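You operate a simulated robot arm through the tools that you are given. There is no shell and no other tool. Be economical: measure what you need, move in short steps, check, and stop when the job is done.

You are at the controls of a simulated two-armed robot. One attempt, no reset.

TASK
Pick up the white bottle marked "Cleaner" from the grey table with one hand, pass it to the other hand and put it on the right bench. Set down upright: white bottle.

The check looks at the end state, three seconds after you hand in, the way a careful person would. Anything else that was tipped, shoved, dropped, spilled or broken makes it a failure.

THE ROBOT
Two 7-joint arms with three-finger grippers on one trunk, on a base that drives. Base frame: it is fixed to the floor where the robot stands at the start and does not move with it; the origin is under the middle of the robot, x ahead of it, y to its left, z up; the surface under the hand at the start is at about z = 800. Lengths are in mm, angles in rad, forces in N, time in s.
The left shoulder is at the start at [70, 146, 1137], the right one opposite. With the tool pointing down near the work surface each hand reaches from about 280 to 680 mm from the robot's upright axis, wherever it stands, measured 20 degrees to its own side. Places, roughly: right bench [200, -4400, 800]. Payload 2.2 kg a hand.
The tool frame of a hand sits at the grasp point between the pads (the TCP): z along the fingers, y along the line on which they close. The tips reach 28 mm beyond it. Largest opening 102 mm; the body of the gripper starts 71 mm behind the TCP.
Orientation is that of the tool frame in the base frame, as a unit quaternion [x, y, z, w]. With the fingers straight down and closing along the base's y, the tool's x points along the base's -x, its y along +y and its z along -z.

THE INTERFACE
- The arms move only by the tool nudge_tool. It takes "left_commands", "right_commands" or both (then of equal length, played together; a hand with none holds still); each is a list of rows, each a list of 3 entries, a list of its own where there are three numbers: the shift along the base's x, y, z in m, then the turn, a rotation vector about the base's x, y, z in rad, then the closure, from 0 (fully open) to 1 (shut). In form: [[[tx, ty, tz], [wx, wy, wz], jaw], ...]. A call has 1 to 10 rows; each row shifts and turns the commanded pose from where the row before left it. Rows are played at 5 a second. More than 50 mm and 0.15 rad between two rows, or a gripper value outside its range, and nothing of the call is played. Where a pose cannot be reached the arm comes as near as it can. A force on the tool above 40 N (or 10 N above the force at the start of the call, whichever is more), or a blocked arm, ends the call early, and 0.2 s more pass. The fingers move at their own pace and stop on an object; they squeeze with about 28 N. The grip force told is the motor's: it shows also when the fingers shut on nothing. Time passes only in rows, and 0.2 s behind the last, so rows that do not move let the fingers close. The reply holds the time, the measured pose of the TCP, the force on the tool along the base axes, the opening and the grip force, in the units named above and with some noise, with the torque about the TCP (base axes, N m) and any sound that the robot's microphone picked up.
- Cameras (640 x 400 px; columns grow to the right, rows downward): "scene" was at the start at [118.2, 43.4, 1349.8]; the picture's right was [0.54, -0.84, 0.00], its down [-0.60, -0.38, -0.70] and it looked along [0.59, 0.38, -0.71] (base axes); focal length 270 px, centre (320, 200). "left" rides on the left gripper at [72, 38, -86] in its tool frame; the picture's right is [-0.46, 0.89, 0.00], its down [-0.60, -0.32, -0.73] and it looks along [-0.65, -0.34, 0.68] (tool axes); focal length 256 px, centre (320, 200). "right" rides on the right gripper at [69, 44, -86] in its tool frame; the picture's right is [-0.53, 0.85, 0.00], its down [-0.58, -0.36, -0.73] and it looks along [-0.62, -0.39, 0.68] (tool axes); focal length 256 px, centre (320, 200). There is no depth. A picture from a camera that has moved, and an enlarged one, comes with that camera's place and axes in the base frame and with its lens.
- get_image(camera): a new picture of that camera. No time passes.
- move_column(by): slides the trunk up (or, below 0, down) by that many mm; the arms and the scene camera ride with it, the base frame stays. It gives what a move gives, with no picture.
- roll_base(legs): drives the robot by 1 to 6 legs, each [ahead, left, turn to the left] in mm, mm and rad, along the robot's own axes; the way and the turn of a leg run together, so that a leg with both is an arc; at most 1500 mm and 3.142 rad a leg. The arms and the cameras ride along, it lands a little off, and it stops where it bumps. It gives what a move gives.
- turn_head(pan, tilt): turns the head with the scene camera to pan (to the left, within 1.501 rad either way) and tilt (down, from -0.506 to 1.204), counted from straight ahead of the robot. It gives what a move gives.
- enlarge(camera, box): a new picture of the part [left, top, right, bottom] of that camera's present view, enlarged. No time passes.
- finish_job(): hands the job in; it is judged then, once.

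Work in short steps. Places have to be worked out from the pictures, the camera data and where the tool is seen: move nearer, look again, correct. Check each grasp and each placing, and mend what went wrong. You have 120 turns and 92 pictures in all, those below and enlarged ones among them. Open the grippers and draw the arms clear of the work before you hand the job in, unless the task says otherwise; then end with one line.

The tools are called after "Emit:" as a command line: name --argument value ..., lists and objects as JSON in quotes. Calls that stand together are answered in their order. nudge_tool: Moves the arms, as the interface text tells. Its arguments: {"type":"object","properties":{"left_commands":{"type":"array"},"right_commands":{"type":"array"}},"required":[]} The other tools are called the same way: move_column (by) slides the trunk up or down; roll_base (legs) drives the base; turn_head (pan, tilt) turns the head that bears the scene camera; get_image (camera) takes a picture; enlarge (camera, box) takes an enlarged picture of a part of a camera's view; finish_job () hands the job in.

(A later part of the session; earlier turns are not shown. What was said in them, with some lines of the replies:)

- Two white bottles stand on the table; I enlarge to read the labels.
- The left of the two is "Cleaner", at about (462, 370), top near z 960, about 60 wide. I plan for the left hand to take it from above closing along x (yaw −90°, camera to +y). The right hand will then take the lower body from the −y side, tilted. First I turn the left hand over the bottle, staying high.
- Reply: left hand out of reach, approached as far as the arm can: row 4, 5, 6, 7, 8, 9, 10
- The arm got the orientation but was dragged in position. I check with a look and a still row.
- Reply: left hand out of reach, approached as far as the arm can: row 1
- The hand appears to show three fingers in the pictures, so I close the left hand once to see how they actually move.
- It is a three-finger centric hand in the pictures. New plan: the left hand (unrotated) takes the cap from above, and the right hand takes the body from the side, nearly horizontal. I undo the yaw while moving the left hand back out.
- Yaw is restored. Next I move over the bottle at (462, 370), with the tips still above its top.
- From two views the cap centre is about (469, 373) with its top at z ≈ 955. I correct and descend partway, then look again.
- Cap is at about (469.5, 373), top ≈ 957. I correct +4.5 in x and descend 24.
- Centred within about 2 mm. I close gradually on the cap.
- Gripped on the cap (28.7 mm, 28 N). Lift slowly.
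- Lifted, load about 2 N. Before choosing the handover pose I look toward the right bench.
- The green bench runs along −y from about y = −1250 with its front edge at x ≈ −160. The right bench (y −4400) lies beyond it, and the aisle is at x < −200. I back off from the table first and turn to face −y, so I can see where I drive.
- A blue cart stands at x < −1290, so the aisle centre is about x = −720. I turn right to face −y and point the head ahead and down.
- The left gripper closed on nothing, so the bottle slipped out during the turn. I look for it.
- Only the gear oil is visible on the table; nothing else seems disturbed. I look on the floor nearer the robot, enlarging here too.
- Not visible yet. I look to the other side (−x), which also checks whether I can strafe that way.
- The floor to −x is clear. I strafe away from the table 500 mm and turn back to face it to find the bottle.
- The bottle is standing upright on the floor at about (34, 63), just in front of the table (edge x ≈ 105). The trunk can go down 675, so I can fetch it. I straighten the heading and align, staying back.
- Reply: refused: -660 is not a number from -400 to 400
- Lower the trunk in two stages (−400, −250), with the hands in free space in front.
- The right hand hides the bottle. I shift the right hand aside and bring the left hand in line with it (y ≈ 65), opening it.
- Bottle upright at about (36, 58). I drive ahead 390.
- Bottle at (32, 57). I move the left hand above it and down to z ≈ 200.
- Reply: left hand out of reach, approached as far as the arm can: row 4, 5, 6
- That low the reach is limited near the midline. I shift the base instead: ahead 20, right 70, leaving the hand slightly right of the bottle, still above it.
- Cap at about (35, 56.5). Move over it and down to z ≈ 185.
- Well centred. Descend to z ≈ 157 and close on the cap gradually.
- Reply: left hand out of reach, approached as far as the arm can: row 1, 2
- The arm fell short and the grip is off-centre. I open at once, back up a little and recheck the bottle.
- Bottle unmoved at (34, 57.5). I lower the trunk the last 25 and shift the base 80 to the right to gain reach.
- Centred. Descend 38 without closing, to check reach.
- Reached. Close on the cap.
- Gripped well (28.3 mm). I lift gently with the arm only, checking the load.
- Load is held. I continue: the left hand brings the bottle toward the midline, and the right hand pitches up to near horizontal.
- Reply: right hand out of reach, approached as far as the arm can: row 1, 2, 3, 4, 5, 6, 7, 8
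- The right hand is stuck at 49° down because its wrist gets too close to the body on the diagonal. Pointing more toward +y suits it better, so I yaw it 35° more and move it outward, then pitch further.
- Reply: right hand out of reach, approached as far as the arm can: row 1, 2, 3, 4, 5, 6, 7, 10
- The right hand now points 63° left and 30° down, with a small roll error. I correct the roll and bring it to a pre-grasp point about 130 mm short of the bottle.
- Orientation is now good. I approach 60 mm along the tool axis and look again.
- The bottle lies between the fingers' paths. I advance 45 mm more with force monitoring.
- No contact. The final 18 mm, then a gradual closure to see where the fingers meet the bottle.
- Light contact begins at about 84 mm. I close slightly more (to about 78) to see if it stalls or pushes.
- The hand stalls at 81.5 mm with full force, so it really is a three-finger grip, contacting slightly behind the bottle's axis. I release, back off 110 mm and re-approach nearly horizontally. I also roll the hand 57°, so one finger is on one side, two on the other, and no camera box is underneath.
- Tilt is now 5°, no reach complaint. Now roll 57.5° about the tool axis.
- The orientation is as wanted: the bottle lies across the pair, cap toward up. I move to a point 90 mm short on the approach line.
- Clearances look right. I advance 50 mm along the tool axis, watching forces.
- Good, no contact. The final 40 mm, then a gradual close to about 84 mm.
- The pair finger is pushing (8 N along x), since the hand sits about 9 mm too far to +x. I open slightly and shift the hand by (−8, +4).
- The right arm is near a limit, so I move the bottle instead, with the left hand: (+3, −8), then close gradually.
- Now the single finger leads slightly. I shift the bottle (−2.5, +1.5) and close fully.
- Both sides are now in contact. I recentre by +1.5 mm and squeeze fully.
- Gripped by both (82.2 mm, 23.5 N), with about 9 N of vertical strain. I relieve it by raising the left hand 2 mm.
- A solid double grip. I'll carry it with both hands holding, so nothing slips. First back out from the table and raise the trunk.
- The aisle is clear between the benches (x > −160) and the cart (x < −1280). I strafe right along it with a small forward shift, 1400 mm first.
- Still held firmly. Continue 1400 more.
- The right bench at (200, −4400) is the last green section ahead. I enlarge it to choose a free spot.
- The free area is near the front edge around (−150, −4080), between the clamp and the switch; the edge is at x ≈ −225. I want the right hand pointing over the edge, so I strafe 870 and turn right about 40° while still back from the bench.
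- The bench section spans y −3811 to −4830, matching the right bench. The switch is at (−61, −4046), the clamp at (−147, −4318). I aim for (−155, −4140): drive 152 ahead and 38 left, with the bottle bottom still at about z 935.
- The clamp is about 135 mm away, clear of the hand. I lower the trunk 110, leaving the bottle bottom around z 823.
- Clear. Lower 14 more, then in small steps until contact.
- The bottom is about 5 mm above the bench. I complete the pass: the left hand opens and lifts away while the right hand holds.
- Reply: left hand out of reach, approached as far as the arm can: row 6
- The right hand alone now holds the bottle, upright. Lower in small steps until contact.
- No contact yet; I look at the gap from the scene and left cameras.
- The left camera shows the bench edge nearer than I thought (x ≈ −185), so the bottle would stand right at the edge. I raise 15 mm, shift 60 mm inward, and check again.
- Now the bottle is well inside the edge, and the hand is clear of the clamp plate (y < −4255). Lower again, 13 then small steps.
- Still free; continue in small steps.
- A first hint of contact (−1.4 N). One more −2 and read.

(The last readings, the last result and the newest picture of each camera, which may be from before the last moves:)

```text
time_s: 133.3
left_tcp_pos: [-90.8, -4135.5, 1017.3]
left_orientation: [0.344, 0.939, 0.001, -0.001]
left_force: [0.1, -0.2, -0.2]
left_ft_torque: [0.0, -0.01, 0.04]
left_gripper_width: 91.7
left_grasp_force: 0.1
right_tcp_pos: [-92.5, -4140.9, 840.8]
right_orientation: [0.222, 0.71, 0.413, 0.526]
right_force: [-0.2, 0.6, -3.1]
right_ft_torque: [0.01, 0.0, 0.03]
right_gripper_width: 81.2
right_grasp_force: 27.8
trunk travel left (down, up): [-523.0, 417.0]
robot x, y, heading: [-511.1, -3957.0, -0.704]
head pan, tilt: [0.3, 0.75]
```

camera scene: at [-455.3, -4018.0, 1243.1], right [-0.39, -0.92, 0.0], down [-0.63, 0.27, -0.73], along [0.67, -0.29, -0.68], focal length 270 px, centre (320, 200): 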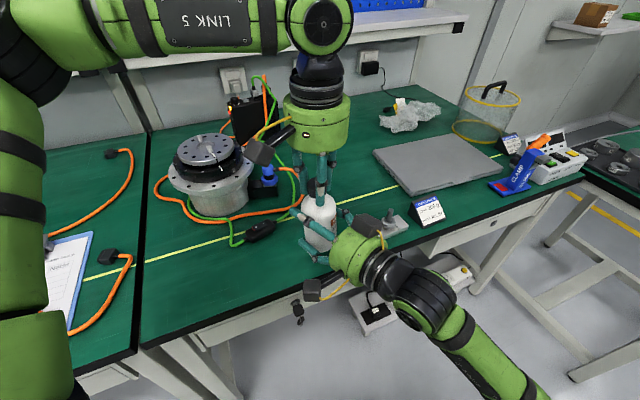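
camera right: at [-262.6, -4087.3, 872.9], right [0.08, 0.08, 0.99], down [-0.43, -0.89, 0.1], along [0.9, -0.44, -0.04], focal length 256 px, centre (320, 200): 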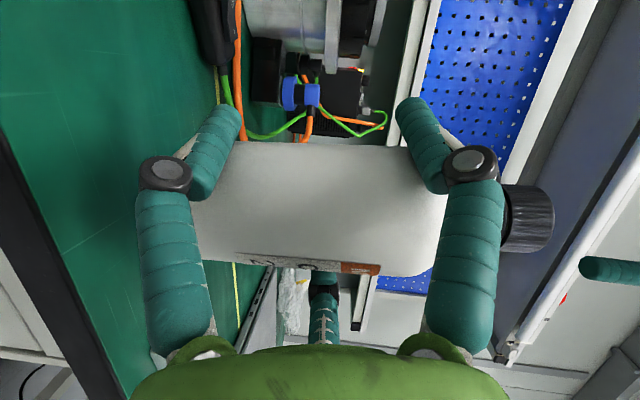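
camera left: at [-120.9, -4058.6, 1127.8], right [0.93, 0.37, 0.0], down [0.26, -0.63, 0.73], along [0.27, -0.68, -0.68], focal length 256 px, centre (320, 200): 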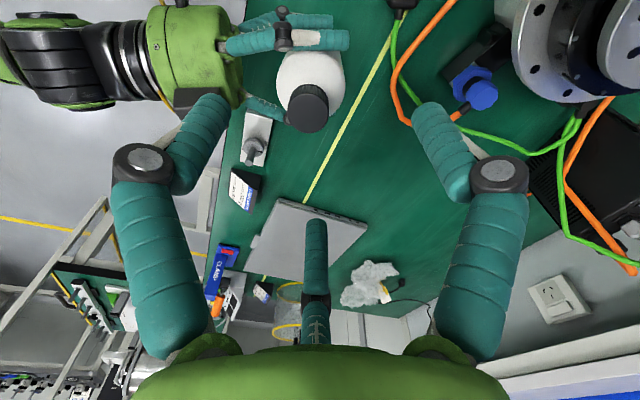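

Triangulating the laptop corner from two views puts the bench top nearer z ≈ 760, and both cameras then agree on the edge too. I keep lowering.

Emit:
move_column --by -6

Emit:
move_column --by -4

Emit:
move_column --by -3

Emit:
enlarge --camera "scene" --box '[240, 150, 400, 290]'

```text
time_s: 133.9
left_tcp_pos: [-90.3, -4134.4, 1011.8]
left_orientation: [0.344, 0.939, 0.002, -0.001]
left_force: [-0.1, -0.6, 0.4]
left_ft_torque: [0.0, 0.01, -0.02]
left_gripper_width: 91.7
left_grasp_force: 0.0
right_tcp_pos: [-93.6, -4141.7, 835.3]
right_orientation: [0.222, 0.71, 0.412, 0.526]
right_force: [0.4, 0.0, -3.2]
right_ft_torque: [0.02, -0.01, 0.0]
right_gripper_width: 81.1
right_grasp_force: 28.2
trunk travel left (down, up): [-517.0, 423.0]
robot x, y, heading: [-507.2, -3957.3, -0.706]
head pan, tilt: [0.3, 0.75]
```

```text
time_s: 134.4
left_tcp_pos: [-90.8, -4135.1, 1007.1]
left_orientation: [0.345, 0.939, 0.001, 0.0]
left_force: [0.3, 0.5, -0.1]
left_ft_torque: [0.01, -0.02, 0.01]
left_gripper_width: 92.0
left_grasp_force: 0.0
right_tcp_pos: [-94.0, -4140.9, 831.1]
right_orientation: [0.221, 0.71, 0.413, 0.525]
right_force: [-0.2, 0.4, -2.4]
right_ft_torque: [0.02, 0.0, 0.04]
right_gripper_width: 81.0
right_grasp_force: 27.9
trunk travel left (down, up): [-513.0, 427.0]
robot x, y, heading: [-513.0, -3956.9, -0.702]
head pan, tilt: [0.3, 0.75]
```

```text
time_s: 134.9
left_tcp_pos: [-92.0, -4135.7, 1003.4]
left_orientation: [0.345, 0.939, 0.001, -0.001]
left_force: [0.0, 0.1, -0.3]
left_ft_torque: [0.04, 0.04, 0.02]
left_gripper_width: 91.9
left_grasp_force: 0.0
right_tcp_pos: [-93.9, -4141.5, 827.1]
right_orientation: [0.223, 0.71, 0.413, 0.526]
right_force: [0.2, 0.5, -2.3]
right_ft_torque: [0.02, 0.02, 0.01]
right_gripper_width: 81.0
right_grasp_force: 27.6
trunk travel left (down, up): [-510.0, 430.0]
robot x, y, heading: [-509.7, -3961.8, -0.707]
head pan, tilt: [0.3, 0.75]
```

```text
2.86 times, centred on (320, 220) of scene
camera zoom: at [-395.5, -4024.6, 1188.1], right [-0.39, -0.92, 0.0], down [-0.63, 0.27, -0.73], along [0.67, -0.29, -0.68], focal length 772 px, centre (320, 143)
```

zoom: 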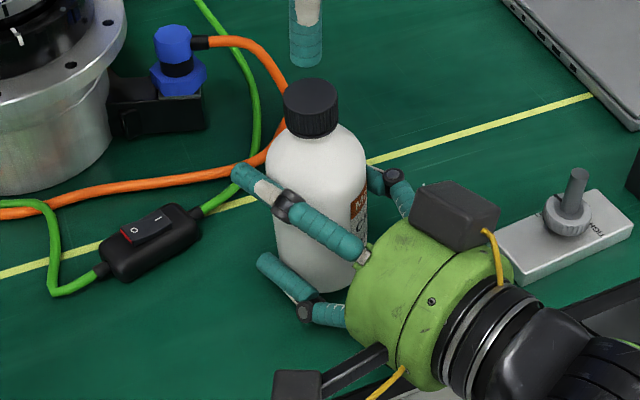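

Emit:
move_column --by -4

Emit:
move_column --by -3

Emit:
move_column --by -3

```text
time_s: 135.5
left_tcp_pos: [-90.0, -4135.1, 999.8]
left_orientation: [0.345, 0.939, 0.001, -0.002]
left_force: [-0.1, -0.7, -0.8]
left_ft_torque: [-0.02, 0.0, -0.06]
left_gripper_width: 91.4
left_grasp_force: 0.1
right_tcp_pos: [-92.9, -4141.4, 823.3]
right_orientation: [0.222, 0.71, 0.413, 0.526]
right_force: [-0.2, 0.4, -2.3]
right_ft_torque: [-0.01, 0.04, 0.03]
right_gripper_width: 80.9
right_grasp_force: 28.1
trunk travel left (down, up): [-506.0, 434.0]
robot x, y, heading: [-511.5, -3958.7, -0.703]
head pan, tilt: [0.3, 0.75]
```

```text
time_s: 136.0
left_tcp_pos: [-91.6, -4134.9, 997.3]
left_orientation: [0.345, 0.939, 0.001, 0.0]
left_force: [0.9, 0.7, -0.4]
left_ft_torque: [-0.01, 0.01, 0.02]
left_gripper_width: 91.8
left_grasp_force: 0.1
right_tcp_pos: [-93.5, -4141.9, 821.4]
right_orientation: [0.222, 0.71, 0.413, 0.526]
right_force: [0.2, -0.3, -2.9]
right_ft_torque: [0.04, -0.01, 0.01]
right_gripper_width: 81.2
right_grasp_force: 28.0
trunk travel left (down, up): [-503.0, 437.0]
robot x, y, heading: [-509.6, -3959.8, -0.706]
head pan, tilt: [0.3, 0.75]
```

```text
time_s: 136.5
left_tcp_pos: [-92.0, -4134.3, 993.6]
left_orientation: [0.344, 0.939, 0.001, 0.0]
left_force: [-0.6, -0.4, -0.5]
left_ft_torque: [0.02, 0.02, 0.0]
left_gripper_width: 91.8
left_grasp_force: 0.0
right_tcp_pos: [-93.7, -4142.2, 818.1]
right_orientation: [0.222, 0.71, 0.412, 0.526]
right_force: [0.8, -0.2, -2.5]
right_ft_torque: [0.05, 0.01, 0.01]
right_gripper_width: 81.2
right_grasp_force: 28.3
trunk travel left (down, up): [-500.0, 440.0]
robot x, y, heading: [-509.0, -3956.0, -0.705]
head pan, tilt: [0.3, 0.75]
```

Bottom now near z 759 by reckoning; continue with 2–3 mm steps.

Emit:
move_column --by -3

Emit:
move_column --by -3

Emit:
move_column --by -2

Emit:
get_image --camera "right"

```text
time_s: 137.0
left_tcp_pos: [-92.1, -4135.8, 991.6]
left_orientation: [0.344, 0.939, 0.001, -0.001]
left_force: [0.0, 0.0, 0.8]
left_ft_torque: [-0.04, 0.0, 0.03]
left_gripper_width: 91.9
left_grasp_force: 0.1
right_tcp_pos: [-93.3, -4140.9, 814.4]
right_orientation: [0.221, 0.71, 0.413, 0.526]
right_force: [-0.2, 0.8, -2.4]
right_ft_torque: [0.01, -0.02, -0.03]
right_gripper_width: 81.2
right_grasp_force: 28.2
trunk travel left (down, up): [-497.0, 443.0]
robot x, y, heading: [-509.3, -3957.3, -0.706]
head pan, tilt: [0.3, 0.75]
```

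```text
time_s: 137.5
left_tcp_pos: [-91.2, -4135.6, 987.7]
left_orientation: [0.344, 0.939, 0.001, 0.0]
left_force: [0.4, 0.4, 0.2]
left_ft_torque: [0.01, 0.02, -0.01]
left_gripper_width: 91.8
left_grasp_force: 0.0
right_tcp_pos: [-92.5, -4141.3, 811.9]
right_orientation: [0.221, 0.71, 0.412, 0.527]
right_force: [-0.5, 0.5, -1.7]
right_ft_torque: [0.01, 0.01, 0.0]
right_gripper_width: 81.2
right_grasp_force: 28.5
trunk travel left (down, up): [-494.0, 446.0]
robot x, y, heading: [-511.6, -3959.3, -0.706]
head pan, tilt: [0.3, 0.75]
```

```text
time_s: 138.1
left_tcp_pos: [-92.0, -4135.2, 985.6]
left_orientation: [0.345, 0.939, 0.002, 0.0]
left_force: [1.1, -0.2, 0.1]
left_ft_torque: [0.01, 0.02, 0.04]
left_gripper_width: 91.6
left_grasp_force: 0.0
right_tcp_pos: [-93.7, -4140.4, 811.3]
right_orientation: [0.221, 0.708, 0.414, 0.527]
right_force: [0.5, -0.3, 3.9]
right_ft_torque: [0.02, 0.06, 0.01]
right_gripper_width: 80.9
right_grasp_force: 28.3
trunk travel left (down, up): [-492.0, 448.0]
robot x, y, heading: [-511.8, -3960.0, -0.701]
head pan, tilt: [0.3, 0.75]
```

```text
8 pictures are left
camera right: at [-202.4, -4095.1, 818.5], right [0.08, 0.07, 0.99], down [-0.44, -0.89, 0.1], along [0.9, -0.44, -0.04], focal length 256 px, centre (320, 200)
```

right: 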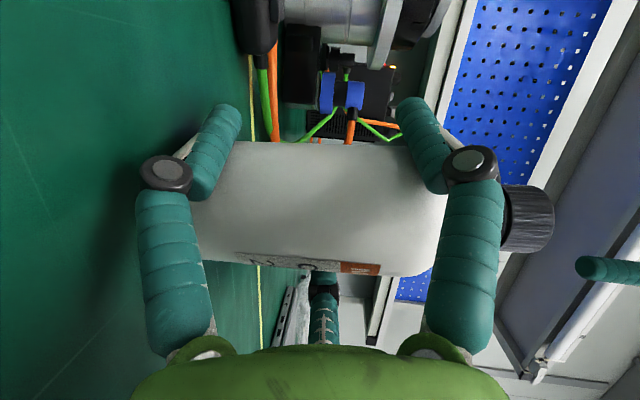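

Contact: force changed from −2.3 to +3.9 N with almost no torque, so the bottle base is on the bench. I open the right hand gradually.

Emit:
nudge_tool --right_commands '[[[0, 0, 0], [0, 0, 0], 0.18], [[0, 0, 0], [0, 0, 0], 0.14], [[0, 0, 0], [0, 0, 0], 0.1], [[0, 0, 0], [0, 0, 0], 0.05], [[0, 0, 0], [0, 0, 0], 0], [[0, 0, 0], [0, 0, 0], 0]]'

Emit:
get_image --camera "right"

```text
time_s: 139.5
left_tcp_pos: [-91.8, -4135.0, 986.5]
left_orientation: [0.345, 0.939, 0.001, -0.001]
left_force: [-0.5, 0.7, -1.2]
left_ft_torque: [-0.04, 0.04, 0.01]
left_gripper_width: 91.9
left_grasp_force: 0.2
right_tcp_pos: [-92.7, -4141.2, 810.1]
right_orientation: [0.222, 0.71, 0.413, 0.525]
right_force: [-0.7, 0.9, 0.3]
right_ft_torque: [0.06, 0.03, 0.01]
right_gripper_width: 101.5
right_grasp_force: 0.0
trunk travel left (down, up): [-492.0, 448.0]
robot x, y, heading: [-509.9, -3963.6, -0.703]
head pan, tilt: [0.3, 0.75]
```

```text
7 pictures are left
camera right: at [-202.3, -4095.0, 817.5], right [0.08, 0.07, 0.99], down [-0.43, -0.89, 0.1], along [0.9, -0.44, -0.04], focal length 256 px, centre (320, 200)
```

right: 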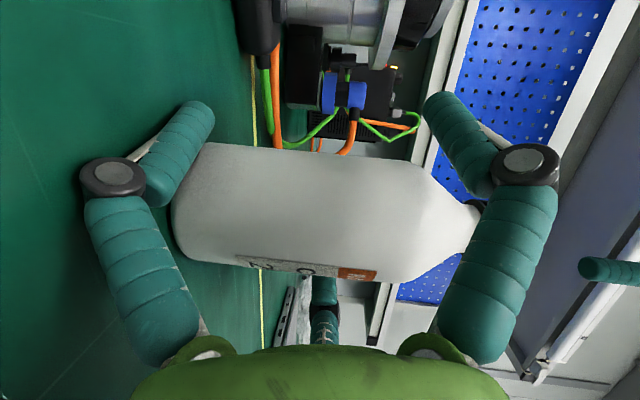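

The bottle stands upright and free. I retreat the right hand straight back along its axis in small rows.

Emit:
nudge_tool --right_commands '[[[-0.0093, -0.0035, 0.0015], [0, 0, 0], 0], [[-0.0139, -0.0053, 0.0016], [0, 0, 0], 0], [[-0.0139, -0.0053, 0.0016], [0, 0, 0], 0], [[-0.0139, -0.0053, 0.0016], [0, 0, 0], 0], [[-0.0139, -0.0053, 0.0016], [0, 0, 0], 0]]'

Emit:
get_image --camera "right"

```text
time_s: 140.7
left_tcp_pos: [-91.6, -4135.3, 986.0]
left_orientation: [0.344, 0.939, 0.002, 0.0]
left_force: [-0.5, 0.3, 0.0]
left_ft_torque: [0.01, -0.02, 0.0]
left_gripper_width: 91.9
left_grasp_force: 0.1
right_tcp_pos: [-158.6, -4167.8, 818.9]
right_orientation: [0.221, 0.709, 0.412, 0.527]
right_force: [0.1, 0.0, 0.7]
right_ft_torque: [0.0, 0.03, -0.02]
right_gripper_width: 102.1
right_grasp_force: 0.0
trunk travel left (down, up): [-492.0, 448.0]
robot x, y, heading: [-510.2, -3959.8, -0.7]
head pan, tilt: [0.3, 0.75]
```

```text
6 pictures are left
camera right: at [-267.4, -4121.4, 825.6], right [0.08, 0.07, 0.99], down [-0.43, -0.89, 0.1], along [0.9, -0.44, -0.04], focal length 256 px, centre (320, 200)
```

right: 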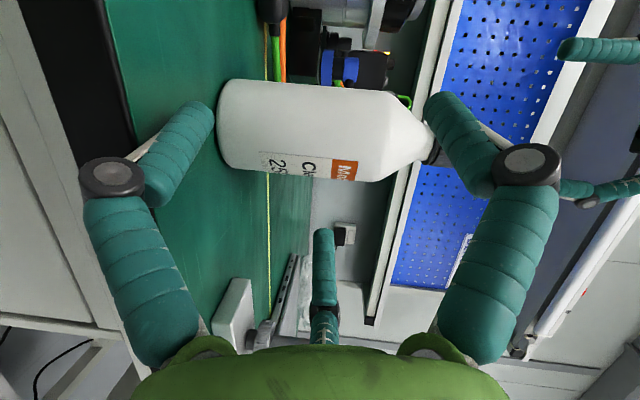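

Clear of the bottle. Retreat 60 more, then raise the trunk 120 and back the base off.

Emit:
nudge_tool --right_commands '[[[-0.0139, -0.0053, 0.004], [0, 0, 0], 0], [[-0.0139, -0.0053, 0.004], [0, 0, 0], 0], [[-0.0139, -0.0053, 0.004], [0, 0, 0], 0], [[-0.0139, -0.0053, 0.004], [0, 0, 0], 0]]'

Emit:
move_column --by 120

Emit:
roll_base --legs '[[-250, 0, 0]]'

Emit:
get_image --camera "scene"

```text
time_s: 141.7
left_tcp_pos: [-90.8, -4135.0, 987.2]
left_orientation: [0.344, 0.939, 0.001, 0.0]
left_force: [0.4, 0.0, 0.3]
left_ft_torque: [-0.01, -0.01, 0.0]
left_gripper_width: 91.7
left_grasp_force: 0.0
right_tcp_pos: [-208.8, -4189.4, 830.7]
right_orientation: [0.221, 0.709, 0.415, 0.526]
right_force: [-0.2, 0.3, 0.9]
right_ft_torque: [0.0, -0.02, 0.02]
right_gripper_width: 101.9
right_grasp_force: 0.1
right hand out of reach, approached as far as the arm can: row 4
trunk travel left (down, up): [-492.0, 448.0]
robot x, y, heading: [-510.5, -3957.5, -0.702]
head pan, tilt: [0.3, 0.75]
```

```text
time_s: 143.2
left_tcp_pos: [-90.9, -4136.0, 1106.3]
left_orientation: [0.345, 0.939, 0.001, -0.001]
left_force: [-0.7, -0.1, -0.1]
left_ft_torque: [-0.04, 0.02, 0.0]
left_gripper_width: 91.9
left_grasp_force: 0.1
right_tcp_pos: [-207.8, -4190.8, 951.5]
right_orientation: [0.221, 0.71, 0.413, 0.525]
right_force: [-0.4, 0.7, 0.5]
right_ft_torque: [-0.02, 0.0, -0.01]
right_gripper_width: 102.0
right_grasp_force: 0.0
trunk travel left (down, up): [-612.0, 328.0]
robot x, y, heading: [-513.9, -3958.6, -0.711]
head pan, tilt: [0.3, 0.75]
```

```text
time_s: 145.0
left_tcp_pos: [-281.9, -3973.7, 1106.5]
left_orientation: [0.346, 0.938, 0.001, -0.001]
left_force: [0.6, -0.1, -0.3]
left_ft_torque: [0.0, 0.03, 0.0]
left_gripper_width: 91.8
left_grasp_force: 0.2
right_tcp_pos: [-398.5, -4028.2, 950.2]
right_orientation: [0.221, 0.71, 0.413, 0.526]
right_force: [0.6, 0.9, 0.4]
right_ft_torque: [-0.03, 0.02, 0.01]
right_gripper_width: 101.7
right_grasp_force: 0.0
trunk travel left (down, up): [-612.0, 328.0]
robot x, y, heading: [-700.8, -3796.8, -0.706]
head pan, tilt: [0.3, 0.75]
```

```text
5 pictures are left
camera scene: at [-585.2, -3863.3, 1290.1], right [-0.39, -0.92, 0.0], down [-0.63, 0.27, -0.73], along [0.67, -0.29, -0.68], focal length 270 px, centre (320, 200)
```

scene: 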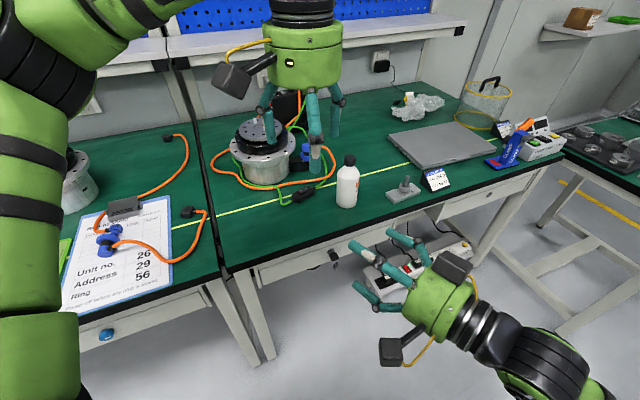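

The bottle stands upright on the right bench, both hands are open and clear, and nothing else was disturbed. Handing in.

Emit:
finish_job

```text
The job is handed in.
```

The white "Cleaner" bottle is standing upright on the right bench, with both grippers open and clear. I dropped it once on the way: it slipped from the left hand onto the floor, landed upright, and I picked it up again before passing it to the right hand.
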